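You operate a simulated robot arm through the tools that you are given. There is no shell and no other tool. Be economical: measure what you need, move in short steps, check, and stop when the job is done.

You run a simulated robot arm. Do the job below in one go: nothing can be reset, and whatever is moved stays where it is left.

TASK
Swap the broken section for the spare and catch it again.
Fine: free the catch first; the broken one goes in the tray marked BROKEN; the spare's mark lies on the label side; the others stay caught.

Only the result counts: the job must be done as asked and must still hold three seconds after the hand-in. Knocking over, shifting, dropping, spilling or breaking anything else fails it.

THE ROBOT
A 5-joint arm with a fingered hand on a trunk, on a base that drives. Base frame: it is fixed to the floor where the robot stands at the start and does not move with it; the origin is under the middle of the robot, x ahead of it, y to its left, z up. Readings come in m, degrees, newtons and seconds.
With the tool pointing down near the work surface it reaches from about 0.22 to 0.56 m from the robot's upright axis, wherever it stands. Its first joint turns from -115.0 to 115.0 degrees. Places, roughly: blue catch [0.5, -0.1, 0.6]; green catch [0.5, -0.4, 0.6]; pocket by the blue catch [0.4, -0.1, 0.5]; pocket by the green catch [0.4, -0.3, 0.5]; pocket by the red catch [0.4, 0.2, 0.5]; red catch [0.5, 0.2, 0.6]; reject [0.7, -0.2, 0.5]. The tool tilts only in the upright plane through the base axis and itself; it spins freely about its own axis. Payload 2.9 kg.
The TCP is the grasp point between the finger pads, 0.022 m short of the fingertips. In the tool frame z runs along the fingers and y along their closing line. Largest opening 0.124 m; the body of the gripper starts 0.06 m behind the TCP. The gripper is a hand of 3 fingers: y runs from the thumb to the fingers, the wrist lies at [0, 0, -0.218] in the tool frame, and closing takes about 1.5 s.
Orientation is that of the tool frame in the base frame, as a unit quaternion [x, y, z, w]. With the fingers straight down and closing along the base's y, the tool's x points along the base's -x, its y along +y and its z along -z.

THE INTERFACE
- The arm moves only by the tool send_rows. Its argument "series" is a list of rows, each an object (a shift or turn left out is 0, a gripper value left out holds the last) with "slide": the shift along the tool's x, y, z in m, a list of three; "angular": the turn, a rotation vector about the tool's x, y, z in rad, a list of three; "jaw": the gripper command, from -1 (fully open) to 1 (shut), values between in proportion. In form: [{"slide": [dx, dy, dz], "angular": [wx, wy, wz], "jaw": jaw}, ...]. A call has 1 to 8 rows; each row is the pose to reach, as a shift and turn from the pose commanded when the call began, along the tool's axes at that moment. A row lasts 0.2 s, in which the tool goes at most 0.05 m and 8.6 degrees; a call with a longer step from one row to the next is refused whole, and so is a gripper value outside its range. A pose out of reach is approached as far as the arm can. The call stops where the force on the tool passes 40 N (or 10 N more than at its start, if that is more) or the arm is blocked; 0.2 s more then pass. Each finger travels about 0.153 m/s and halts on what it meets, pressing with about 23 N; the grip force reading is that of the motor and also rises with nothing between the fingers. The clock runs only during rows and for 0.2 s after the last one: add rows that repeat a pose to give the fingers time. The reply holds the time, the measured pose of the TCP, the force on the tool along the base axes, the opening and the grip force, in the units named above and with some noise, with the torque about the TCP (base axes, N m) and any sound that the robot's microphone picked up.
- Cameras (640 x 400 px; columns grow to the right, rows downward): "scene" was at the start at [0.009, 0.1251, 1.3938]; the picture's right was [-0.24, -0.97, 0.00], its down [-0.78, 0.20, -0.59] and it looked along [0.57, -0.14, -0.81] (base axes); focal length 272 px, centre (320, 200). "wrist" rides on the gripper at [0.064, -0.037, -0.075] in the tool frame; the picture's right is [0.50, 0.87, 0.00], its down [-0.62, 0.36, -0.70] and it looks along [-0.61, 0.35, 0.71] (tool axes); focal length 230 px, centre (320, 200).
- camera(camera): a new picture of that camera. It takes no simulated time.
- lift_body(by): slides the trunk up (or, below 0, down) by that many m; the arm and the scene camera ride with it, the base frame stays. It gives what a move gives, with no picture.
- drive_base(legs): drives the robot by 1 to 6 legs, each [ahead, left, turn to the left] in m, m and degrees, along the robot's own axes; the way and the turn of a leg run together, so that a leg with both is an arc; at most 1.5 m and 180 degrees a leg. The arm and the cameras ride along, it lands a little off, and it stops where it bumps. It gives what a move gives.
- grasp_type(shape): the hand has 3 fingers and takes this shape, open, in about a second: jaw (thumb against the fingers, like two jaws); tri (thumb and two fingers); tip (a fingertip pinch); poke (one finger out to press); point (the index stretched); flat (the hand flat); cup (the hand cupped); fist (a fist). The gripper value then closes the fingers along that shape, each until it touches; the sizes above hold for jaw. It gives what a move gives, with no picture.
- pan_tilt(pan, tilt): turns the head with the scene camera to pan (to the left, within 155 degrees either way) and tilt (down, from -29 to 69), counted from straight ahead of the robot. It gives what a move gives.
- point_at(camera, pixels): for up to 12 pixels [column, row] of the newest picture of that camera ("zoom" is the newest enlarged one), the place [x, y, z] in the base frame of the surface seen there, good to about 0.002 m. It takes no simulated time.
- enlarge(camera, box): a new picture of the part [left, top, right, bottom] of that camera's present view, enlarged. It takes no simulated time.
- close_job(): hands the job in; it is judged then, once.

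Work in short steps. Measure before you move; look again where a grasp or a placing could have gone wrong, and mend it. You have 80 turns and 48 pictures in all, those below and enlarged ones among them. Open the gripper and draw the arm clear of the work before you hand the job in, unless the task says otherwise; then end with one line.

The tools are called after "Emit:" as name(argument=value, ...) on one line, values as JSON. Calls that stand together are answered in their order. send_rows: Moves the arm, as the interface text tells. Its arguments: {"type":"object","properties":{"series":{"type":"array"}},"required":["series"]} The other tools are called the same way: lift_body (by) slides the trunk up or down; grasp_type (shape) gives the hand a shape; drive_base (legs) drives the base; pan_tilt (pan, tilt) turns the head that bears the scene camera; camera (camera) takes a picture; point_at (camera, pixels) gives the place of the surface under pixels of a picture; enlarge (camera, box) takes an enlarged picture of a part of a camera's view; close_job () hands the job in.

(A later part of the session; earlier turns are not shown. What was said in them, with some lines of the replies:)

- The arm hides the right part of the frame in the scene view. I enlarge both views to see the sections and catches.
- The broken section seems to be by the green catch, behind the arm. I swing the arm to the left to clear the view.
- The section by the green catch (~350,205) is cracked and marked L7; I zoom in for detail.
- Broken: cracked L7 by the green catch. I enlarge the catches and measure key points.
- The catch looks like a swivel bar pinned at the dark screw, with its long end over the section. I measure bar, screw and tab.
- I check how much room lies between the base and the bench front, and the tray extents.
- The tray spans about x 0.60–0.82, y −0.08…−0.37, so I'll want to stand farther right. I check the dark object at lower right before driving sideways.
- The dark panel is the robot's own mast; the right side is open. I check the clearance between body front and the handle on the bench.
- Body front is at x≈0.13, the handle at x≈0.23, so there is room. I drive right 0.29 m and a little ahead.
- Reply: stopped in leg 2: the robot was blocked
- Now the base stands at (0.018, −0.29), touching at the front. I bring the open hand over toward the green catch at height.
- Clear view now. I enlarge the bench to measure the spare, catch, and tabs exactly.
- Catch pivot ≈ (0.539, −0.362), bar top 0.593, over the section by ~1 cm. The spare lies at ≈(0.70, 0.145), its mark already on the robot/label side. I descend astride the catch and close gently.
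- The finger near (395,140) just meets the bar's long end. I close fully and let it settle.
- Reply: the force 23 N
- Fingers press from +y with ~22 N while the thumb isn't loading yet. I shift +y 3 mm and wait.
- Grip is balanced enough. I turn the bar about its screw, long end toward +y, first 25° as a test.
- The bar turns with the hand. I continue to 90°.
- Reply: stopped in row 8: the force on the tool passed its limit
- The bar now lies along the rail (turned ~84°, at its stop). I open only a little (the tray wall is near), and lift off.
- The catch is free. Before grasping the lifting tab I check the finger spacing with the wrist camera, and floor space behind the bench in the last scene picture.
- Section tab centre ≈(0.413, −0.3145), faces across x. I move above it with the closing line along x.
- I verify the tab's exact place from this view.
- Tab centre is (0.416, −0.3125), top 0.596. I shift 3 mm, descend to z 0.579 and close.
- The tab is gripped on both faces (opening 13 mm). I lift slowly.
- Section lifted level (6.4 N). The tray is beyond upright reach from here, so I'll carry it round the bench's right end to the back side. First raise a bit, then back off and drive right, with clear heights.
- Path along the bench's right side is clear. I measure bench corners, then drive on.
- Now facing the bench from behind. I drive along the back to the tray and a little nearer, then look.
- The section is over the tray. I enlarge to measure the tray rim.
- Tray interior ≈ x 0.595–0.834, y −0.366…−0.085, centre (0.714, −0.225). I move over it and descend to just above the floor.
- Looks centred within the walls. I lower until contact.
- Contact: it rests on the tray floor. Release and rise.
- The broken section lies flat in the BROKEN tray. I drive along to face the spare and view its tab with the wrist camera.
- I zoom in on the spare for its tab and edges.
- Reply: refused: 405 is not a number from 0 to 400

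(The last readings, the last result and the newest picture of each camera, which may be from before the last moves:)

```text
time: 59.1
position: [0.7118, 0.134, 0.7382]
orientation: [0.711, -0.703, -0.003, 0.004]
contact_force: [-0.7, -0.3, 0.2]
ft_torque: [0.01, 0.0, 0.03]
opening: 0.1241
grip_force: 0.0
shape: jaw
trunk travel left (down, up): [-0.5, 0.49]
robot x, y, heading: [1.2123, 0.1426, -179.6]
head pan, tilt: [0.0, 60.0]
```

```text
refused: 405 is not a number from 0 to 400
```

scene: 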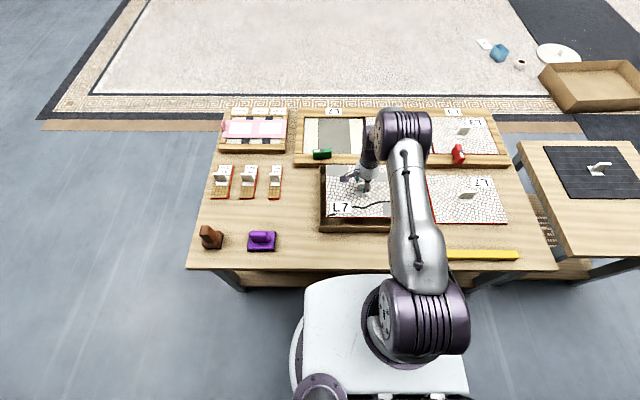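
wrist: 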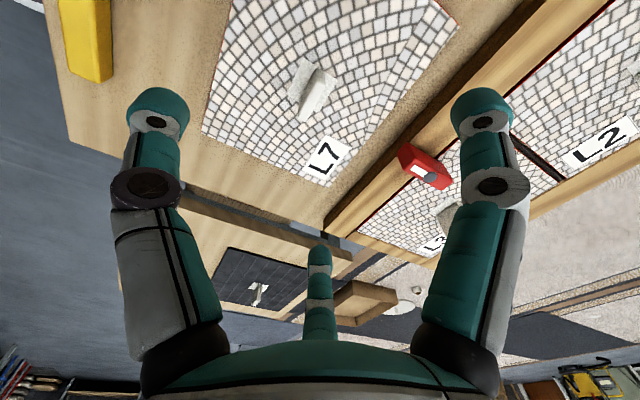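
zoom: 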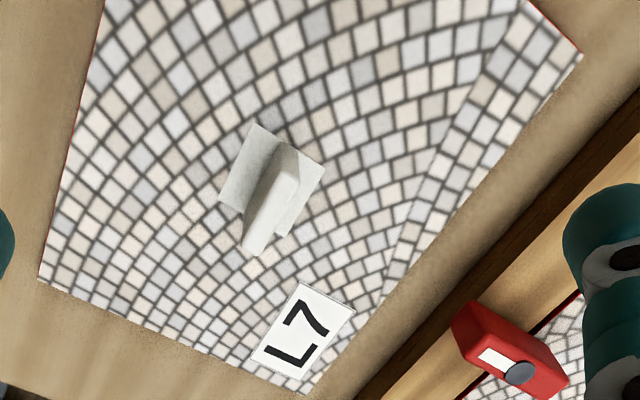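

Emit:
point_at(camera="zoom", pixels=[[290, 165], [258, 232], [275, 200], [262, 190], [292, 195], [258, 125], [222, 195], [322, 165], [40, 276], [305, 390], [575, 62], [180, 340]])

```text
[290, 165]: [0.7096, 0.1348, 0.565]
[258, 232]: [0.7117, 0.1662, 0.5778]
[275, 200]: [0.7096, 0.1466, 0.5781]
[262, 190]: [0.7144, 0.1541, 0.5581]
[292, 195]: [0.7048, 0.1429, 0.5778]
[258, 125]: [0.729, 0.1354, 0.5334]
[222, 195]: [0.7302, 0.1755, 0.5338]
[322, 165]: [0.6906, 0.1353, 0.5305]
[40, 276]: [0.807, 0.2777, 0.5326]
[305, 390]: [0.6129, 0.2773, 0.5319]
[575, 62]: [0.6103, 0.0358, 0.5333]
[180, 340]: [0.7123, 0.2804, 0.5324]
```

The spare is square to the bench, tab centre ≈(0.7097, 0.1555), mark on the label side. I move above and descend to z 0.562, then close.

Emit:
send_rows(series=[{"slide": [-0.0215, 0.002, 0.02], "angular": [0, 0, 0.018]}, {"slide": [-0.0215, 0.002, 0.065], "angular": [0, 0, 0.018]}, {"slide": [-0.0215, 0.002, 0.11], "angular": [0, 0, 0.018]}, {"slide": [-0.0215, 0.002, 0.15], "angular": [0, 0, 0.018]}, {"slide": [-0.0215, 0.002, 0.176], "angular": [0, 0, 0.018]}, {"slide": [-0.0215, 0.002, 0.176], "angular": [0, 0, 0.018], "jaw": 0}])

Emit:
send_rows(series=[{"jaw": 0.5}, {"jaw": 1}, {"jaw": 1}, {"jaw": 1}, {"jaw": 1}])

Emit:
camera(camera="wrist")

```text
time: 60.5
position: [0.7089, 0.1549, 0.5618]
orientation: [-0.704, 0.71, 0.004, -0.004]
contact_force: [0.5, -0.5, -0.9]
ft_torque: [-0.04, 0.0, 0.01]
opening: 0.0625
grip_force: 0.0
shape: jaw
trunk travel left (down, up): [-0.5, 0.49]
robot x, y, heading: [1.2124, 0.1382, -179.1]
head pan, tilt: [0.0, 60.0]
```

```text
time: 61.7
position: [0.7086, 0.1559, 0.5624]
orientation: [-0.704, 0.71, 0.004, -0.004]
contact_force: [-2.9, 1.4, -0.8]
ft_torque: [-0.01, 0.0, 0.03]
opening: 0.0134
grip_force: 22.4
shape: jaw
trunk travel left (down, up): [-0.5, 0.49]
robot x, y, heading: [1.217, 0.1358, -179.4]
head pan, tilt: [0.0, 60.0]
```

```text
14 pictures are left
```

wrist: 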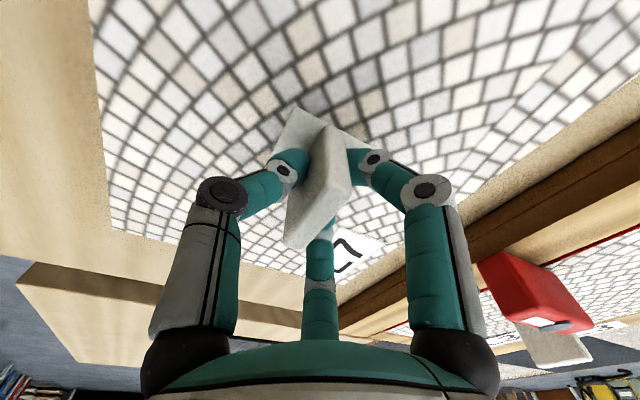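

Gripped on both faces. I lift to carrying height.

Emit:
send_rows(series=[{"slide": [0, 0, -0.015]}, {"slide": [0, 0, -0.04]}, {"slide": [0, 0, -0.08]}, {"slide": [0, 0, -0.12]}, {"slide": [0, 0, -0.16]}, {"slide": [0, 0, -0.2]}, {"slide": [0, 0, -0.24]}, {"slide": [0, 0, -0.27]}])

Emit:
drive_base(legs=[[-0.11, 0, 0], [0, 1.35, 0]])

```text
time: 63.5
position: [0.7114, 0.1569, 0.832]
orientation: [-0.704, 0.71, 0.004, -0.004]
contact_force: [0.0, -1.0, -6.0]
ft_torque: [-0.01, 0.01, -0.03]
opening: 0.0097
grip_force: 22.8
shape: jaw
trunk travel left (down, up): [-0.5, 0.49]
robot x, y, heading: [1.2151, 0.1409, -179.4]
head pan, tilt: [0.0, 60.0]
```

```text
time: 70.9
position: [0.8283, -1.173, 0.8313]
orientation: [-0.701, 0.713, 0.004, -0.004]
contact_force: [-0.2, -1.0, -6.4]
ft_torque: [0.02, 0.08, 0.0]
opening: 0.0098
grip_force: 23.0
shape: jaw
trunk travel left (down, up): [-0.5, 0.49]
robot x, y, heading: [1.3375, -1.198, -180.0]
head pan, tilt: [0.0, 60.0]
```

Spare held. I turn away from the bench and drive back along its end to the front side.

Emit:
drive_base(legs=[[0, 0, 180], [-1.39, 0, 0]])

```text
time: 85.3
position: [0.4436, -1.246, 0.8306]
orientation: [0.701, 0.713, 0.004, 0.003]
contact_force: [1.1, 0.0, -7.0]
ft_torque: [0.01, -0.05, 0.0]
opening: 0.0098
grip_force: 23.1
shape: jaw
trunk travel left (down, up): [-0.5, 0.49]
robot x, y, heading: [-0.0614, -1.2403, 2.0]
head pan, tilt: [0.0, 60.0]
```

Heading drifted to +2°. I correct it and drive left to the pocket.

Emit:
drive_base(legs=[[0, 0, -1.9], [0, 0.95, 0]])

Emit:
pan_tilt(pan=-5, tilt=60)

```text
time: 90.7
position: [0.4424, -0.3055, 0.8302]
orientation: [0.714, 0.7, 0.003, 0.004]
contact_force: [0.2, 1.1, -7.5]
ft_torque: [-0.02, 0.0, 0.01]
opening: 0.0095
grip_force: 22.9
shape: jaw
trunk travel left (down, up): [-0.5, 0.49]
robot x, y, heading: [-0.0604, -0.2861, -0.0]
head pan, tilt: [0.0, 60.0]
```

```text
time: 91.3
position: [0.4422, -0.3053, 0.8308]
orientation: [0.714, 0.7, 0.004, 0.003]
contact_force: [0.6, 0.4, -6.4]
ft_torque: [-0.02, -0.02, -0.01]
opening: 0.0095
grip_force: 22.9
shape: jaw
trunk travel left (down, up): [-0.5, 0.49]
robot x, y, heading: [-0.059, -0.2825, -0.3]
head pan, tilt: [-5.0, 60.0]
```

The spare's mark now faces away, so I must spin the tool half a turn (back to label side). Spin counter-clockwise in the air, bit by bit.

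Emit:
send_rows(series=[{"angular": [0, 0, -0.145]}, {"angular": [0, 0, -0.29]}, {"angular": [0, 0, -0.435]}, {"angular": [0, 0, -0.58]}, {"angular": [0, 0, -0.725]}, {"angular": [0, 0, -0.87]}, {"angular": [0, 0, -1.015]}, {"angular": [0, 0, -1.16]}])

Emit:
send_rows(series=[{"angular": [0, 0, -0.145]}, {"angular": [0, 0, -0.29]}, {"angular": [0, 0, -0.435]}, {"angular": [0, 0, -0.58]}, {"angular": [0, 0, -0.725]}, {"angular": [0, 0, -0.87]}, {"angular": [0, 0, -1.015]}, {"angular": [0, 0, -1.16]}])

Emit:
send_rows(series=[{"angular": [0, 0, -0.14]}, {"angular": [0, 0, -0.28]}, {"angular": [0, 0, -0.42]}, {"angular": [0, 0, -0.56]}, {"angular": [0, 0, -0.7]}, {"angular": [0, 0, -0.837]}])

Emit:
drive_base(legs=[[0.065, 0, 0]])

Emit:
camera(camera="scene")

```text
time: 93.1
position: [0.4425, -0.307, 0.8315]
orientation: [0.213, 0.977, 0.0, 0.005]
contact_force: [0.5, -0.1, -7.0]
ft_torque: [0.03, -0.07, -0.04]
opening: 0.0095
grip_force: 23.2
shape: jaw
trunk travel left (down, up): [-0.5, 0.49]
robot x, y, heading: [-0.0608, -0.2826, -0.1]
head pan, tilt: [-5.0, 60.0]
```

```text
time: 94.9
position: [0.442, -0.3058, 0.8319]
orientation: [-0.357, 0.934, -0.002, 0.004]
contact_force: [-0.2, -0.3, -7.0]
ft_torque: [0.02, 0.02, -0.06]
opening: 0.0092
grip_force: 23.3
shape: jaw
trunk travel left (down, up): [-0.5, 0.49]
robot x, y, heading: [-0.0614, -0.2823, -0.0]
head pan, tilt: [-5.0, 60.0]
```

```text
time: 96.3
position: [0.44, -0.2379, 0.8304]
orientation: [-0.696, 0.718, -0.004, 0.003]
contact_force: [1.2, 0.3, -6.5]
ft_torque: [0.0, -0.01, -0.04]
opening: 0.0095
grip_force: 22.7
shape: jaw
out of reach, approached as far as the arm can: row 5, 6
trunk travel left (down, up): [-0.5, 0.49]
robot x, y, heading: [-0.0602, -0.2854, -0.1]
head pan, tilt: [-5.0, 60.0]
```

```text
time: 97.3
position: [0.5062, -0.2387, 0.83]
orientation: [-0.696, 0.718, -0.003, 0.003]
contact_force: [0.4, 0.8, -7.4]
ft_torque: [0.04, 0.08, 0.0]
opening: 0.0092
grip_force: 22.7
shape: jaw
trunk travel left (down, up): [-0.5, 0.49]
robot x, y, heading: [0.0069, -0.2815, -0.3]
head pan, tilt: [-5.0, 60.0]
```

```text
13 pictures are left
```

scene: 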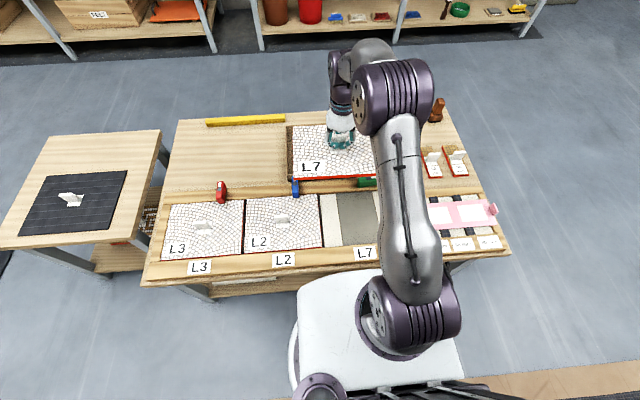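

The spin joint hit its limit (~173° from the arm's azimuth), so I need the pocket at a left azimuth: I back off a bit and drive 0.15 m right, then look at the pocket.

Emit:
drive_base(legs=[[-0.055, 0, 0], [0, -0.15, 0]])

Emit:
send_rows(series=[{"angular": [0, 0, -0.015], "slide": [0.02, 0, 0]}, {"angular": [0, 0, -0.028], "slide": [0.04, 0, 0]}, {"angular": [0, 0, -0.028], "slide": [0.04, 0, 0]}])

Emit:
enlarge(camera="scene", box=[200, 110, 460, 280])

```text
time: 99.3
position: [0.4497, -0.391, 0.8306]
orientation: [-0.696, 0.718, -0.003, 0.004]
contact_force: [0.7, -0.7, -6.4]
ft_torque: [0.04, -0.01, 0.02]
opening: 0.0093
grip_force: 23.0
shape: jaw
trunk travel left (down, up): [-0.5, 0.49]
robot x, y, heading: [-0.055, -0.4346, 0.1]
head pan, tilt: [-5.0, 60.0]
```

```text
time: 100.1
position: [0.4451, -0.3809, 0.8301]
orientation: [-0.703, 0.711, -0.003, 0.003]
contact_force: [0.0, 0.0, -6.3]
ft_torque: [-0.03, 0.03, -0.01]
opening: 0.0096
grip_force: 22.3
shape: jaw
out of reach, approached as far as the arm can: row 1, 2, 3
trunk travel left (down, up): [-0.5, 0.49]
robot x, y, heading: [-0.0552, -0.4368, -0.4]
head pan, tilt: [-5.0, 60.0]
```

```text
2.35 times, centred on (330, 195) of scene
```

zoom: 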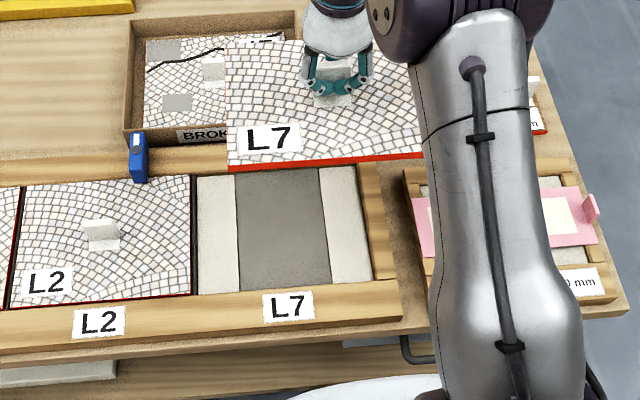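

Mark L7 is now on the label side. I measure the empty pocket's edges.

Emit:
point_at(camera="zoom", pixels=[[199, 230], [196, 230], [202, 290], [372, 278], [378, 278], [363, 230], [367, 230], [285, 286], [285, 292], [102, 221], [105, 301], [188, 230]])

```text
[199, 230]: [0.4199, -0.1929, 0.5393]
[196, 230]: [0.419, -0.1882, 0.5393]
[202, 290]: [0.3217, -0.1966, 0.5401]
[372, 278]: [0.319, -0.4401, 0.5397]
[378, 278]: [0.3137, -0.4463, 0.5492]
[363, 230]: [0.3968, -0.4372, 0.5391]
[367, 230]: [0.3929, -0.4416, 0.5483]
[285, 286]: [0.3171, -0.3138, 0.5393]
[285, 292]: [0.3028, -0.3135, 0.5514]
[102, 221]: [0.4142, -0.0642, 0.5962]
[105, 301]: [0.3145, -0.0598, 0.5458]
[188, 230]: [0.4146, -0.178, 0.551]
```

Pocket spans y −0.441…−0.186, x 0.314…0.517, so target is (0.4165, −0.313). I move there at height and check the readback.

Emit:
send_rows(series=[{"slide": [-0.02, 0.01, 0]}, {"slide": [-0.045, 0.02, 0]}, {"slide": [-0.068, 0.0285, 0]}, {"slide": [-0.068, 0.0285, 0]}])

```text
time: 101.1
position: [0.4172, -0.3133, 0.8293]
orientation: [-0.707, 0.708, -0.002, 0.004]
contact_force: [0.4, 0.2, -6.1]
ft_torque: [0.02, 0.02, -0.01]
opening: 0.0092
grip_force: 23.3
shape: jaw
trunk travel left (down, up): [-0.5, 0.49]
robot x, y, heading: [-0.0559, -0.4367, 0.3]
head pan, tilt: [-5.0, 60.0]
```

On target and square. I descend to 4 cm above seating and check.

Emit:
send_rows(series=[{"slide": [0, 0, 0.045]}, {"slide": [0, 0, 0.09]}, {"slide": [0, 0, 0.135]}, {"slide": [0, 0, 0.175]}, {"slide": [0, 0, 0.205]}, {"slide": [0, 0, 0.22]}])

Emit:
enlarge(camera="scene", box=[240, 140, 440, 280])

Emit:
point_at(camera="zoom", pixels=[[150, 230], [155, 330], [145, 150], [270, 320], [370, 310], [105, 230], [270, 350], [380, 250], [250, 120]])

```text
time: 102.5
position: [0.4184, -0.3121, 0.6111]
orientation: [-0.706, 0.708, -0.002, 0.005]
contact_force: [-0.2, -0.4, -7.1]
ft_torque: [-0.01, 0.01, 0.01]
opening: 0.009
grip_force: 23.0
shape: jaw
trunk travel left (down, up): [-0.5, 0.49]
robot x, y, heading: [-0.052, -0.4333, 0.0]
head pan, tilt: [-5.0, 60.0]
```

```text
2.86 times, centred on (340, 210) of scene
```

zoom: 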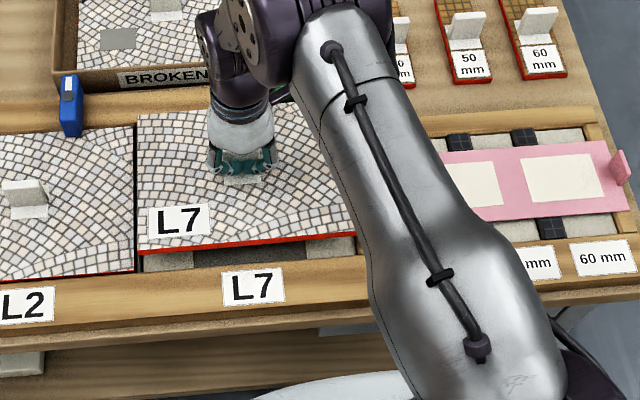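

```text
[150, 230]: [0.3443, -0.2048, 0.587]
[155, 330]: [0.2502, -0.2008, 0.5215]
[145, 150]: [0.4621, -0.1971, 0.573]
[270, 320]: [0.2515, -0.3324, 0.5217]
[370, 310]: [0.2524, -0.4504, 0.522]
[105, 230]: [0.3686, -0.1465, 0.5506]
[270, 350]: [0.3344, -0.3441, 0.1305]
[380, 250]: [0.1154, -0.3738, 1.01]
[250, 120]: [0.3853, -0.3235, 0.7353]
```

Edge heights suggest a slight tilt; I measure more points on the held section.

Emit:
point_at(camera="zoom", pixels=[[143, 243], [200, 240], [340, 228], [142, 120], [145, 135], [195, 118], [148, 200], [330, 200], [142, 180], [180, 220], [300, 215], [280, 130]])

```text
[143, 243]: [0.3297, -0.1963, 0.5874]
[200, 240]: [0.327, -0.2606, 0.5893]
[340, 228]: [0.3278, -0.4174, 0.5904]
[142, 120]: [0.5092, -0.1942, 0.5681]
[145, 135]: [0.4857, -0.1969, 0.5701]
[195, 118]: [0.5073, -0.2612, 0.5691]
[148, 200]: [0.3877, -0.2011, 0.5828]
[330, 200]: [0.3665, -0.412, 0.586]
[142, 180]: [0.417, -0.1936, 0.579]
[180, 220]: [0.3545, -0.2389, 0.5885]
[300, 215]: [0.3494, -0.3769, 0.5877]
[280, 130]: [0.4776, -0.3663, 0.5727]
```

The section is tilted ~6° (label edge high). I correct by tilting the tool in its radial plane, shift −2 mm in x, then re-measure.

Emit:
send_rows(series=[{"slide": [0, 0.001, 0], "angular": [0.053, -0.014, 0]}, {"slide": [0.001, 0.002, 0], "angular": [0.106, -0.0275, 0]}, {"slide": [0.001, 0.002, 0], "angular": [0.106, -0.0275, 0]}])

Emit:
enlarge(camera="scene", box=[240, 140, 440, 280])

Emit:
point_at(camera="zoom", pixels=[[143, 247], [200, 244], [340, 232], [142, 120], [145, 135], [195, 118], [148, 200], [330, 200], [142, 180], [250, 252], [250, 247], [137, 200]])

```text
time: 103.3
position: [0.4167, -0.3131, 0.6099]
orientation: [-0.705, 0.707, -0.029, 0.053]
contact_force: [0.1, -0.8, -7.1]
ft_torque: [-0.03, 0.06, 0.01]
opening: 0.0091
grip_force: 23.3
shape: jaw
trunk travel left (down, up): [-0.5, 0.49]
robot x, y, heading: [-0.0559, -0.4327, 0.2]
head pan, tilt: [-5.0, 60.0]
```

```text
2.86 times, centred on (340, 210) of scene
```

zoom: 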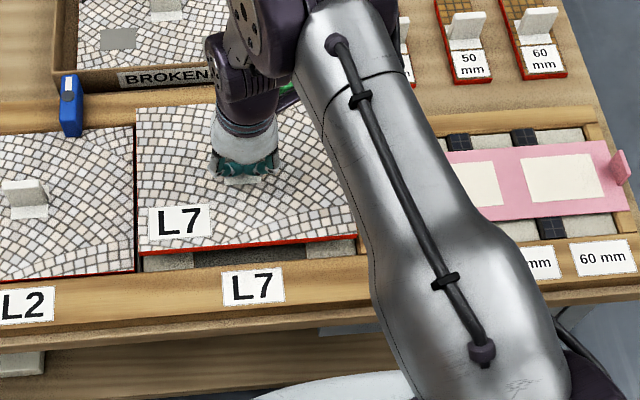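

```text
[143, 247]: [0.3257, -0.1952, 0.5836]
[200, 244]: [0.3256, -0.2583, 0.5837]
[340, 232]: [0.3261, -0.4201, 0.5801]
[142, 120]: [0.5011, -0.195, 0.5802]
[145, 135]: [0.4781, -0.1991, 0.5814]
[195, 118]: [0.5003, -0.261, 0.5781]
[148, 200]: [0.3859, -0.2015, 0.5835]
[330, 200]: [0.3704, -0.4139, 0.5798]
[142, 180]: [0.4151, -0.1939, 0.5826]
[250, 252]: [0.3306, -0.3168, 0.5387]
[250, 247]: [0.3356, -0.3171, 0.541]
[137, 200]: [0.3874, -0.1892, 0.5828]
```

Now level within ~1° and centred. I lower straight down in small steps until it seats.

Emit:
send_rows(series=[{"slide": [0.0003, 0.0013, 0.0119]}, {"slide": [0.0006, 0.0021, 0.0199]}, {"slide": [0.0007, 0.0027, 0.0249]}, {"slide": [0.0008, 0.003, 0.0278]}, {"slide": [0.0008, 0.0032, 0.0295]}])

Emit:
enlarge(camera="scene", box=[240, 140, 440, 280])

Emit:
point_at(camera="zoom", pixels=[[145, 255], [200, 250], [340, 240], [145, 130], [145, 145], [195, 125], [148, 210], [330, 210], [100, 200], [250, 240]])

```text
time: 104.5
position: [0.4161, -0.312, 0.5845]
orientation: [-0.705, 0.706, -0.03, 0.057]
contact_force: [-0.3, -2.2, 28.3]
ft_torque: [-0.07, -0.38, 0.02]
opening: 0.011
grip_force: 22.9
shape: jaw
trunk travel left (down, up): [-0.5, 0.49]
robot x, y, heading: [-0.0515, -0.4384, 0.0]
head pan, tilt: [-5.0, 60.0]
```

```text
2.86 times, centred on (340, 210) of scene
```

zoom: 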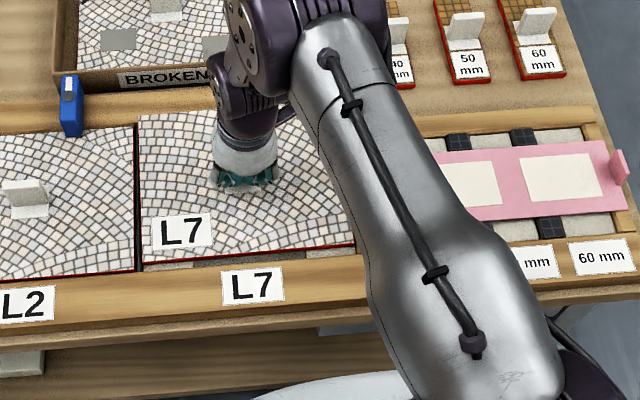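

```text
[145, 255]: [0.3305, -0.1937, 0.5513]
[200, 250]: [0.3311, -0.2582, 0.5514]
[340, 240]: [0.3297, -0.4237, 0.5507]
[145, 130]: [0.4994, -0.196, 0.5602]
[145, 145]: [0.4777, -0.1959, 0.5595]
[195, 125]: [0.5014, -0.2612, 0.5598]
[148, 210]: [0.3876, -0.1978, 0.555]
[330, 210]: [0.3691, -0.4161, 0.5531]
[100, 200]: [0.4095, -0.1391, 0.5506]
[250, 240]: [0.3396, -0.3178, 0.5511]
```

Label edge seated at 0.551 but the far edge rides on the rail at 0.560: it's a few mm too far in +x. I measure the front gap against L2's.

Emit:
point_at(camera="zoom", pixels=[[60, 270], [60, 274], [60, 278], [60, 282], [200, 254], [200, 257], [200, 260], [200, 263], [200, 267], [200, 270], [140, 200], [134, 200]])

```text
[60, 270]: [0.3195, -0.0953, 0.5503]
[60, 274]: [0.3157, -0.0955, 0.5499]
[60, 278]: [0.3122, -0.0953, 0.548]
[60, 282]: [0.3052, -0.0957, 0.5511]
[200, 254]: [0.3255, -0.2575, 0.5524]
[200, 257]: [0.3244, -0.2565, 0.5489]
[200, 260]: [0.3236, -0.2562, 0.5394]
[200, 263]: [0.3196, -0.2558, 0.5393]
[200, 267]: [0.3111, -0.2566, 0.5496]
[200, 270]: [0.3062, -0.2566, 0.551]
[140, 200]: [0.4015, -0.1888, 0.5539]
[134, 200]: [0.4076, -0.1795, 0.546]
```

L2's front edge is at x 0.313, the spare's at 0.325; so I lift 1.5 cm, shift −x by 10 mm and check.

Emit:
send_rows(series=[{"slide": [-0.0004, -0.0017, -0.016]}, {"slide": [-0.0004, 0.0034, -0.0165]}, {"slide": [-0.0004, 0.0084, -0.017]}, {"slide": [-0.0004, 0.0084, -0.017]}])

Emit:
enlarge(camera="scene", box=[240, 140, 440, 280])

Emit:
point_at(camera="zoom", pixels=[[145, 255], [200, 250], [340, 240], [145, 130], [195, 125], [150, 117], [200, 254], [200, 257], [200, 260], [200, 263], [180, 112], [138, 200]])

```text
time: 105.5
position: [0.4064, -0.3142, 0.5959]
orientation: [-0.705, 0.707, -0.028, 0.052]
contact_force: [0.4, 0.1, -6.3]
ft_torque: [-0.02, 0.04, -0.01]
opening: 0.0098
grip_force: 23.0
shape: jaw
trunk travel left (down, up): [-0.5, 0.49]
robot x, y, heading: [-0.0572, -0.4319, -0.2]
head pan, tilt: [-5.0, 60.0]
```

```text
2.86 times, centred on (340, 210) of scene
```

zoom: 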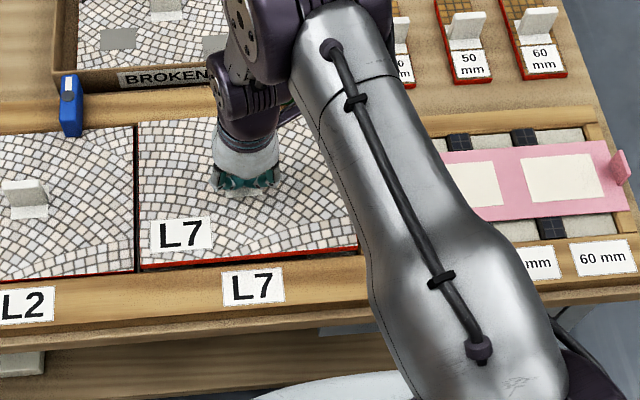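

```text
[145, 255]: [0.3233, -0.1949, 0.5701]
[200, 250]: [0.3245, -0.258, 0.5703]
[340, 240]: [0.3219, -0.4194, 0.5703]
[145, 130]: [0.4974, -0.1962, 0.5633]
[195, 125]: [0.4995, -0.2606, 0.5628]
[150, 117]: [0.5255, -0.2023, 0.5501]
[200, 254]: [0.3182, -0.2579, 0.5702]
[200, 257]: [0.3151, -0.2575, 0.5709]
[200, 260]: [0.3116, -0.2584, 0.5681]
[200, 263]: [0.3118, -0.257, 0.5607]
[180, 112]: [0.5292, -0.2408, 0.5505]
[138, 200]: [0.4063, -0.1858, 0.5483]
```

Front edge is now at 0.312, heights 0.570/0.563. I nudge +2.5 mm in x and lower until seated.

Emit:
send_rows(series=[{"slide": [0, -0.0025, 0]}, {"slide": [0.0002, -0.0018, 0.008]}, {"slide": [0.0003, -0.0013, 0.012]}, {"slide": [0.0004, -0.001, 0.0155]}, {"slide": [0.0005, -0.0006, 0.0185]}, {"slide": [0.0005, -0.0006, 0.0185]}])

Emit:
enlarge(camera="scene", box=[240, 140, 440, 280])

Emit:
point_at(camera="zoom", pixels=[[145, 255], [200, 254], [340, 244], [145, 130], [195, 125], [150, 119], [200, 258], [200, 261], [200, 264], [200, 267], [190, 116], [138, 200]])

```text
time: 106.9
position: [0.4086, -0.3133, 0.5806]
orientation: [-0.704, 0.707, -0.029, 0.055]
contact_force: [-0.7, 1.7, 11.9]
ft_torque: [0.06, -0.08, -0.04]
opening: 0.0101
grip_force: 22.6
shape: jaw
trunk travel left (down, up): [-0.5, 0.49]
robot x, y, heading: [-0.0554, -0.4331, -0.2]
head pan, tilt: [-5.0, 60.0]
```

```text
2.86 times, centred on (340, 210) of scene
```

zoom: 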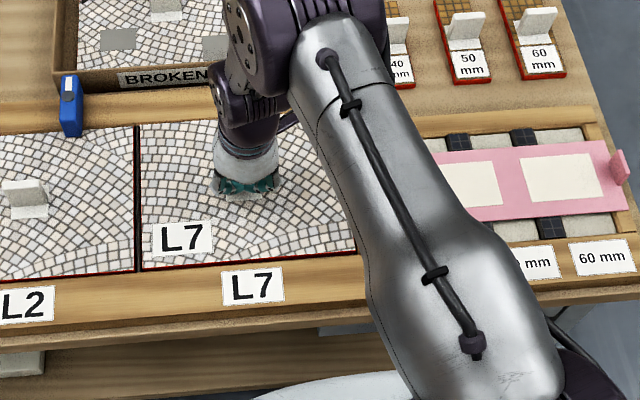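

```text
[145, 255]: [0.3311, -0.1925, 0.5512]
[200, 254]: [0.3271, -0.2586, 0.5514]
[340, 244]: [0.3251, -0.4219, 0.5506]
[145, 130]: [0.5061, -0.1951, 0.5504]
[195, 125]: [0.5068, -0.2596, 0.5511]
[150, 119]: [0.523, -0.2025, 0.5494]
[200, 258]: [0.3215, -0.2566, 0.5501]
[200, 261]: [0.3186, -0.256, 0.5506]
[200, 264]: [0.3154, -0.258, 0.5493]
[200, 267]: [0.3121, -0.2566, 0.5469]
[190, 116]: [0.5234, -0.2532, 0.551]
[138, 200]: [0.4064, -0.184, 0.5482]
```

Seated flush: all points at z 0.551, front gap like L2's. I release and rise straight up.

Emit:
send_rows(series=[{"jaw": 0.4}, {"jaw": -0.2}, {"jaw": -1}, {"jaw": -1}, {"slide": [-0.001, -0.0042, -0.04]}, {"slide": [-0.0022, -0.0085, -0.08]}, {"slide": [-0.0034, -0.013, -0.122]}, {"slide": [-0.0045, -0.0175, -0.165]}])

Emit:
drive_base(legs=[[0, 0.14, 0], [0.06, 0, 0]])

```text
time: 108.7
position: [0.406, -0.314, 0.7459]
orientation: [-0.705, 0.707, -0.028, 0.054]
contact_force: [0.2, -0.3, 0.1]
ft_torque: [-0.02, -0.04, -0.02]
opening: 0.124
grip_force: 0.1
shape: jaw
trunk travel left (down, up): [-0.5, 0.49]
robot x, y, heading: [-0.0536, -0.4345, 0.2]
head pan, tilt: [-5.0, 60.0]
```

```text
time: 110.6
position: [0.467, -0.1731, 0.7451]
orientation: [-0.705, 0.707, -0.028, 0.052]
contact_force: [-0.3, 0.3, -0.1]
ft_torque: [0.0, 0.01, 0.03]
opening: 0.1238
grip_force: 0.0
shape: jaw
trunk travel left (down, up): [-0.5, 0.49]
robot x, y, heading: [0.0073, -0.2925, -0.0]
head pan, tilt: [-5.0, 60.0]
```

I undo the tilt and spin the tool clockwise to match the turned catch bar (closing line at ≈6.5°).

Emit:
send_rows(series=[{"angular": [-0.106, 0.0275, 0]}])

Emit:
send_rows(series=[{"angular": [0, 0, 0.14]}, {"angular": [0, 0, 0.28]}, {"angular": [0, 0, 0.42]}, {"angular": [0, 0, 0.56]}, {"angular": [0, 0, 0.7]}, {"angular": [0, 0, 0.84]}, {"angular": [0, 0, 0.98]}, {"angular": [0, 0, 1.12]}])

Emit:
send_rows(series=[{"angular": [0, 0, 0.14]}, {"angular": [0, 0, 0.28]}, {"angular": [0, 0, 0.42]}, {"angular": [0, 0, 0.56]}, {"angular": [0, 0, 0.7]}, {"angular": [0, 0, 0.84]}, {"angular": [0, 0, 0.98]}, {"angular": [0, 0, 1.12]}])

Emit:
send_rows(series=[{"angular": [0, 0, 0.135]}, {"angular": [0, 0, 0.27]}, {"angular": [0, 0, 0.405]}, {"angular": [0, 0, 0.54]}, {"angular": [0, 0, 0.67]}, {"angular": [0, 0, 0.788]}])

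Emit:
enlarge(camera="scene", box=[260, 130, 420, 230])

```text
time: 111.0
position: [0.4667, -0.1732, 0.7446]
orientation: [-0.707, 0.708, -0.002, 0.004]
contact_force: [0.1, 0.2, 0.1]
ft_torque: [0.01, 0.02, -0.01]
opening: 0.124
grip_force: 0.1
shape: jaw
trunk travel left (down, up): [-0.5, 0.49]
robot x, y, heading: [0.0078, -0.2961, 0.1]
head pan, tilt: [-5.0, 60.0]
```

```text
time: 112.8
position: [0.4668, -0.1721, 0.7463]
orientation: [-0.22, 0.975, 0.0, 0.005]
contact_force: [0.4, 0.7, -0.7]
ft_torque: [0.04, -0.01, 0.01]
opening: 0.124
grip_force: 0.0
shape: jaw
trunk travel left (down, up): [-0.5, 0.49]
robot x, y, heading: [0.0101, -0.2891, -0.0]
head pan, tilt: [-5.0, 60.0]
```

```text
time: 114.6
position: [0.4673, -0.1733, 0.7452]
orientation: [0.331, 0.944, 0.003, 0.004]
contact_force: [0.6, 0.2, 0.1]
ft_torque: [0.03, -0.01, 0.0]
opening: 0.1236
grip_force: 0.1
shape: jaw
trunk travel left (down, up): [-0.5, 0.49]
robot x, y, heading: [0.0063, -0.2935, 0.4]
head pan, tilt: [-5.0, 60.0]
```

```text
time: 116.0
position: [0.4668, -0.1729, 0.746]
orientation: [0.667, 0.745, 0.005, 0.003]
contact_force: [0.4, 0.3, -0.2]
ft_torque: [-0.04, 0.01, 0.0]
opening: 0.1237
grip_force: 0.0
shape: jaw
trunk travel left (down, up): [-0.5, 0.49]
robot x, y, heading: [0.0087, -0.2916, 0.1]
head pan, tilt: [-5.0, 60.0]
```

```text
4.00 times, centred on (340, 180) of scene
```

zoom: 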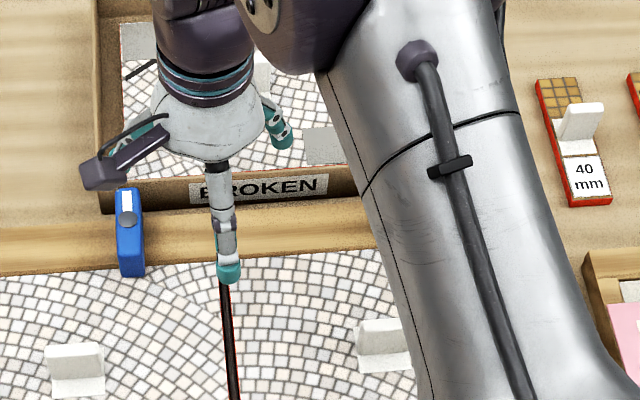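

Same orientation as when I left the catch. I move above it with fingers half closed and check by wrist camera.

Emit:
send_rows(series=[{"slide": [-0.04, 0.0105, 0], "jaw": 0.3}, {"slide": [-0.08, 0.021, 0]}, {"slide": [-0.12, 0.032, 0]}, {"slide": [-0.16, 0.042, 0]}, {"slide": [-0.1933, 0.0513, 0]}, {"slide": [-0.1933, 0.0513, 0.04]}, {"slide": [-0.1933, 0.0513, 0.08]}, {"slide": [-0.1933, 0.0513, 0.1]}])

Emit:
camera(camera="wrist")

Emit:
point_at(camera="wrist", pixels=[[310, 130], [318, 95], [300, 160], [330, 110], [290, 190]])

```text
time: 117.8
position: [0.5414, -0.3602, 0.6444]
orientation: [0.667, 0.745, 0.003, 0.003]
contact_force: [0.3, -0.1, 0.4]
ft_torque: [0.02, 0.01, 0.0]
opening: 0.0435
grip_force: 0.1
shape: jaw
trunk travel left (down, up): [-0.5, 0.49]
robot x, y, heading: [0.0102, -0.2921, -0.1]
head pan, tilt: [-5.0, 60.0]
```

```text
5 pictures are left
```

wrist: 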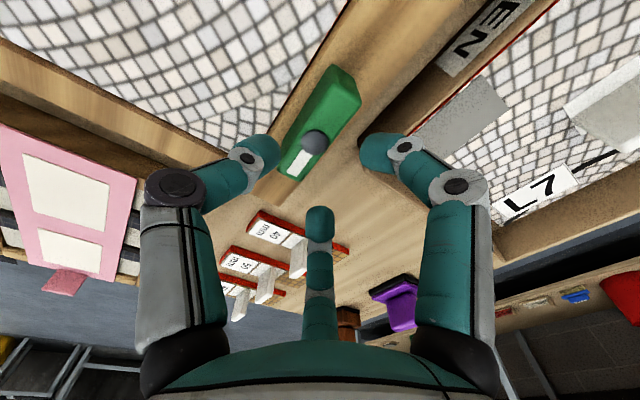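

```text
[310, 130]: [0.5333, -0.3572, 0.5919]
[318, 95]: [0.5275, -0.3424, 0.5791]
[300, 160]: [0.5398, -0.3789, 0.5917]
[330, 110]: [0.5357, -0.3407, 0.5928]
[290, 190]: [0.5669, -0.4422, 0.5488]
```

The bar lies between thumb and fingers. I shift −2.5 mm in x, descend to 0.5875 and close.

Emit:
send_rows(series=[{"slide": [0, -0.0025, 0.02]}, {"slide": [0, -0.0025, 0.04]}, {"slide": [0, -0.0025, 0.057]}, {"slide": [0, -0.0025, 0.057], "jaw": 0.6}, {"slide": [0, -0.0025, 0.057], "jaw": 1}, {"slide": [0, -0.0025, 0.057], "jaw": 1}, {"slide": [0, -0.0025, 0.057], "jaw": 1}])

```text
time: 118.5
position: [0.5426, -0.3564, 0.6069]
orientation: [0.665, 0.747, 0.006, 0.011]
contact_force: [-4.9, 10.9, 33.5]
ft_torque: [0.89, -0.14, 0.16]
opening: 0.0459
grip_force: 0.2
shape: jaw
trunk travel left (down, up): [-0.5, 0.49]
robot x, y, heading: [0.0072, -0.2961, -0.1]
head pan, tilt: [-5.0, 60.0]
stopped in row 3: the force on the tool passed its limit (the readings are from after the stop); the commanded pose is now the measured one
```

A finger landed on the bar's top (fingers sit at ~30° when half closed). I rise, open wider, re-centre, and descend again.

Emit:
send_rows(series=[{"slide": [0, 0, -0.035], "jaw": -0.6}, {"slide": [-0.0038, -0.002, -0.035]}, {"slide": [-0.0038, -0.002, -0.035]}, {"slide": [-0.0038, -0.002, -0.01]}, {"slide": [-0.0038, -0.002, 0.008]}, {"slide": [-0.0038, -0.002, 0.0195]}])

```text
time: 119.9
position: [0.5405, -0.3621, 0.5812]
orientation: [0.665, 0.747, 0.005, 0.009]
contact_force: [0.1, 0.6, -0.9]
ft_torque: [0.03, 0.0, 0.01]
opening: 0.0989
grip_force: 0.1
shape: jaw
trunk travel left (down, up): [-0.5, 0.49]
robot x, y, heading: [0.0088, -0.2927, -0.2]
head pan, tilt: [-5.0, 60.0]
```

No contact; z is 6 mm low, so I raise slightly and close.

Emit:
send_rows(series=[{"slide": [0, 0, -0.006], "jaw": 0}, {"slide": [0, 0, -0.006], "jaw": 0.5}, {"slide": [0, 0, -0.006], "jaw": 1}, {"slide": [0, 0, -0.006], "jaw": 1}, {"slide": [0, 0, -0.006], "jaw": 1}, {"slide": [0, 0, -0.006], "jaw": 1}])

Emit:
camera(camera="wrist")

```text
time: 121.3
position: [0.5421, -0.3635, 0.5879]
orientation: [0.666, 0.746, 0.005, 0.009]
contact_force: [15.0, 1.6, -0.1]
ft_torque: [0.03, -0.22, 0.03]
opening: 0.0273
grip_force: 23.0
shape: jaw
trunk travel left (down, up): [-0.5, 0.49]
robot x, y, heading: [0.0072, -0.2957, -0.1]
head pan, tilt: [-5.0, 60.0]
```

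```text
4 pictures are left
```

wrist: 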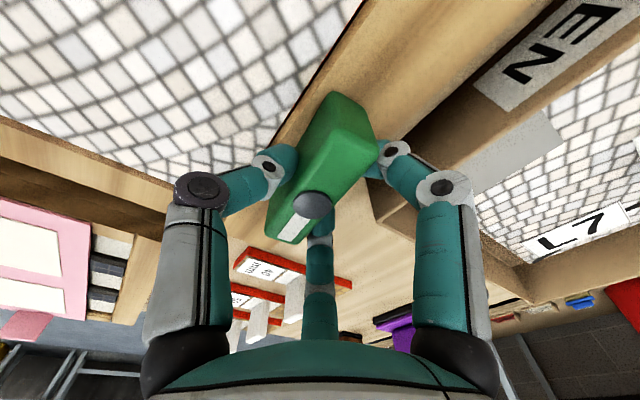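

Gripped well. I turn it back counter-clockwise over the section, letting the centre follow the screw.

Emit:
send_rows(series=[{"slide": [0.0005, 0, 0], "angular": [0, 0, -0.14]}, {"slide": [0.001, 0, 0], "angular": [0, 0, -0.28]}, {"slide": [0.0015, 0, 0], "angular": [0, 0, -0.42]}, {"slide": [0.002, 0, 0], "angular": [0, 0, -0.56]}, {"slide": [0.0025, 0, 0], "angular": [0, 0, -0.7]}, {"slide": [0.003, 0, 0], "angular": [0, 0, -0.84]}, {"slide": [0.0035, 0, 0], "angular": [0, 0, -0.98]}, {"slide": [0.004, 0, 0], "angular": [0, 0, -1.12]}])

```text
time: 123.1
position: [0.5388, -0.3568, 0.5878]
orientation: [0.166, 0.986, 0.001, 0.009]
contact_force: [3.0, 1.4, -0.9]
ft_torque: [0.02, -0.04, 0.0]
opening: 0.0258
grip_force: 23.0
shape: jaw
trunk travel left (down, up): [-0.5, 0.49]
robot x, y, heading: [0.0085, -0.2908, -0.0]
head pan, tilt: [-5.0, 60.0]
```

Nearly there; 19° remain. I finish the turn.

Emit:
send_rows(series=[{"angular": [0, 0, -0.13]}, {"angular": [0, 0, -0.26]}, {"angular": [0, 0, -0.345]}, {"angular": [0, 0, -0.345]}])

Emit:
camera(camera="wrist")

```text
time: 124.1
position: [0.5393, -0.3578, 0.5882]
orientation: [-0.003, 1.0, -0.002, 0.008]
contact_force: [-10.8, 8.0, -5.9]
ft_torque: [0.09, 0.32, -0.05]
opening: 0.0252
grip_force: 22.5
shape: jaw
trunk travel left (down, up): [-0.5, 0.49]
robot x, y, heading: [0.0077, -0.2935, -0.1]
head pan, tilt: [-5.0, 60.0]
```

```text
3 pictures are left
```

wrist: 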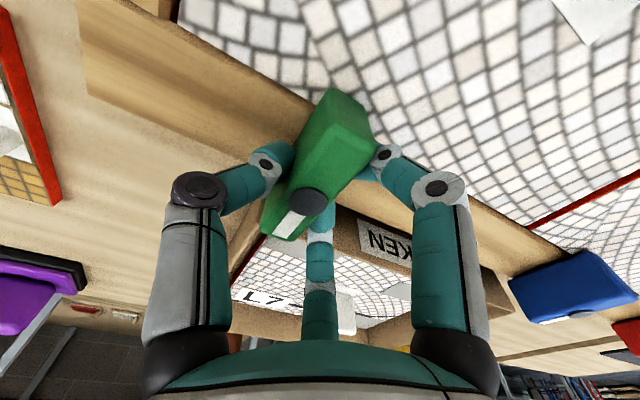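

The bar again covers the section edge. I open modestly, rise, then open fully and move away, and inspect.

Emit:
send_rows(series=[{"jaw": 0.3}, {"jaw": 0.3}, {"slide": [0, 0, -0.03]}, {"slide": [0, 0, -0.075]}, {"slide": [0, 0, -0.12], "jaw": -1}, {"slide": [0, 0, -0.165]}])

Emit:
send_rows(series=[{"slide": [0.02, 0.045, -0.01]}, {"slide": [0.04, 0.09, -0.02]}, {"slide": [0.06, 0.135, -0.03]}, {"slide": [0.08, 0.18, -0.04]}, {"slide": [0.1, 0.22, -0.05]}, {"slide": [0.12, 0.26, -0.06]}, {"slide": [0.14, 0.3, -0.07]}, {"slide": [0.16, 0.34, -0.08]}])

Emit:
pan_tilt(pan=-15, tilt=55)

Emit:
camera(camera="scene")

```text
time: 125.5
position: [0.5368, -0.3559, 0.7529]
orientation: [-0.005, 1.0, -0.001, 0.01]
contact_force: [0.6, 0.2, 0.3]
ft_torque: [-0.02, -0.01, 0.03]
opening: 0.124
grip_force: 0.1
shape: jaw
trunk travel left (down, up): [-0.5, 0.49]
robot x, y, heading: [0.0078, -0.2973, -0.1]
head pan, tilt: [-5.0, 60.0]
```

```text
refused: row 1 steps farther than a row can; nothing moved
```

```text
time: 126.2
position: [0.5377, -0.3557, 0.7529]
orientation: [-0.004, 1.0, -0.002, 0.009]
contact_force: [-0.1, -0.1, 0.3]
ft_torque: [-0.01, 0.04, 0.01]
opening: 0.1239
grip_force: 0.1
shape: jaw
trunk travel left (down, up): [-0.5, 0.49]
robot x, y, heading: [0.0081, -0.2936, 0.1]
head pan, tilt: [-15.0, 55.0]
```

```text
2 pictures are left
```

scene: 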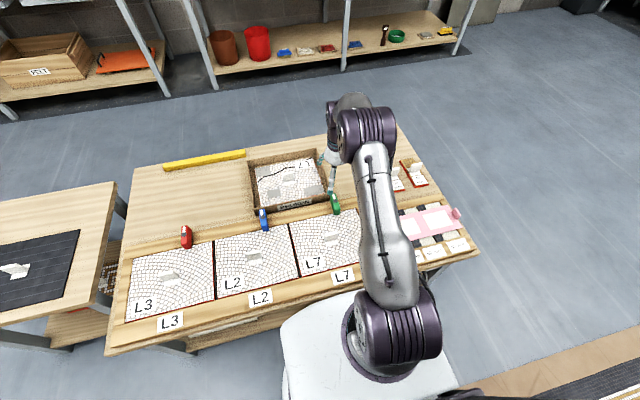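

The move away was refused as too long a step; I redo it shorter, then take a close look at the catch.

Emit:
send_rows(series=[{"slide": [0.015, 0.04, -0.01]}, {"slide": [0.03, 0.08, -0.02]}, {"slide": [0.045, 0.12, -0.03]}, {"slide": [0.06, 0.16, -0.04]}, {"slide": [0.075, 0.2, -0.05]}, {"slide": [0.09, 0.24, -0.06]}, {"slide": [0.105, 0.28, -0.07]}, {"slide": [0.12, 0.32, -0.08]}])

Emit:
enlarge(camera="scene", box=[220, 140, 420, 290])

Emit:
point_at(camera="zoom", pixels=[[375, 195], [366, 175], [382, 225], [270, 300], [240, 250], [430, 240], [400, 320], [144, 245], [133, 225]])

```text
time: 128.0
position: [0.4128, -0.0389, 0.8306]
orientation: [-0.004, 1.0, 0.003, 0.006]
contact_force: [0.4, 0.5, 0.6]
ft_torque: [0.0, -0.01, -0.01]
opening: 0.1238
grip_force: 0.0
shape: jaw
trunk travel left (down, up): [-0.5, 0.49]
robot x, y, heading: [0.0062, -0.2959, -0.1]
head pan, tilt: [-15.0, 55.0]
```

```text
2.67 times, centred on (320, 215) of scene
```

zoom: 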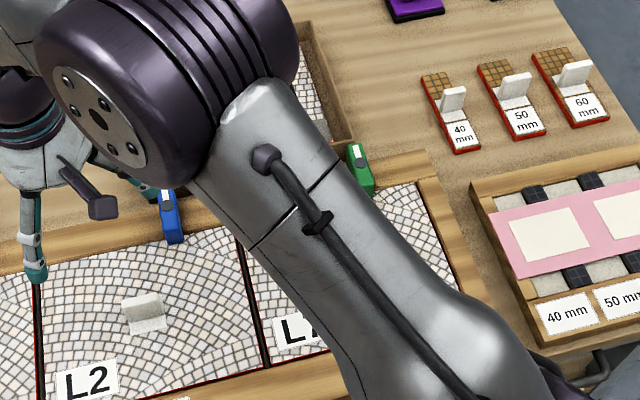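

```text
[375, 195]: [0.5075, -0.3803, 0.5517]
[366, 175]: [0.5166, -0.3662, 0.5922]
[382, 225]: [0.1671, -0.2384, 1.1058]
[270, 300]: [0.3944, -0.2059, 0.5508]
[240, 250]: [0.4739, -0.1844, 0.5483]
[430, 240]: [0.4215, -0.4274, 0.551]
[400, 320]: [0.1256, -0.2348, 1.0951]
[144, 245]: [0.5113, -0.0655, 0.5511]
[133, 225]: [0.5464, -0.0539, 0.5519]
```

All points sit at z 0.551. I check the green bar's angle against the blue one.

Emit:
point_at(camera="zoom", pixels=[[350, 148], [358, 146], [358, 162], [369, 176], [367, 180], [362, 178], [167, 192], [170, 210], [176, 225]])

```text
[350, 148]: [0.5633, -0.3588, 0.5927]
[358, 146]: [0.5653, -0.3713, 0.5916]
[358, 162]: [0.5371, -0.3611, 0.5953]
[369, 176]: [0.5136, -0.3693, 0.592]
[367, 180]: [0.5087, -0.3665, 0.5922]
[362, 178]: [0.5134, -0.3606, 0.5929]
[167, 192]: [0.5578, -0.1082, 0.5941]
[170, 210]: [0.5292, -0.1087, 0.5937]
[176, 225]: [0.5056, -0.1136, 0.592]
```

The green bar runs straight along x (y ≈ −0.365 at both ends), so the catch is closed. The gripper is open and the arm is clear, so I hand in.

Emit:
close_job()

```text
The job is handed in.
```

I moved the cracked L7 section into the BROKEN tray. The spare L7 sits flush in its pocket with its mark on the label side. The green catch is closed over it, and I did not touch the red and blue catches.
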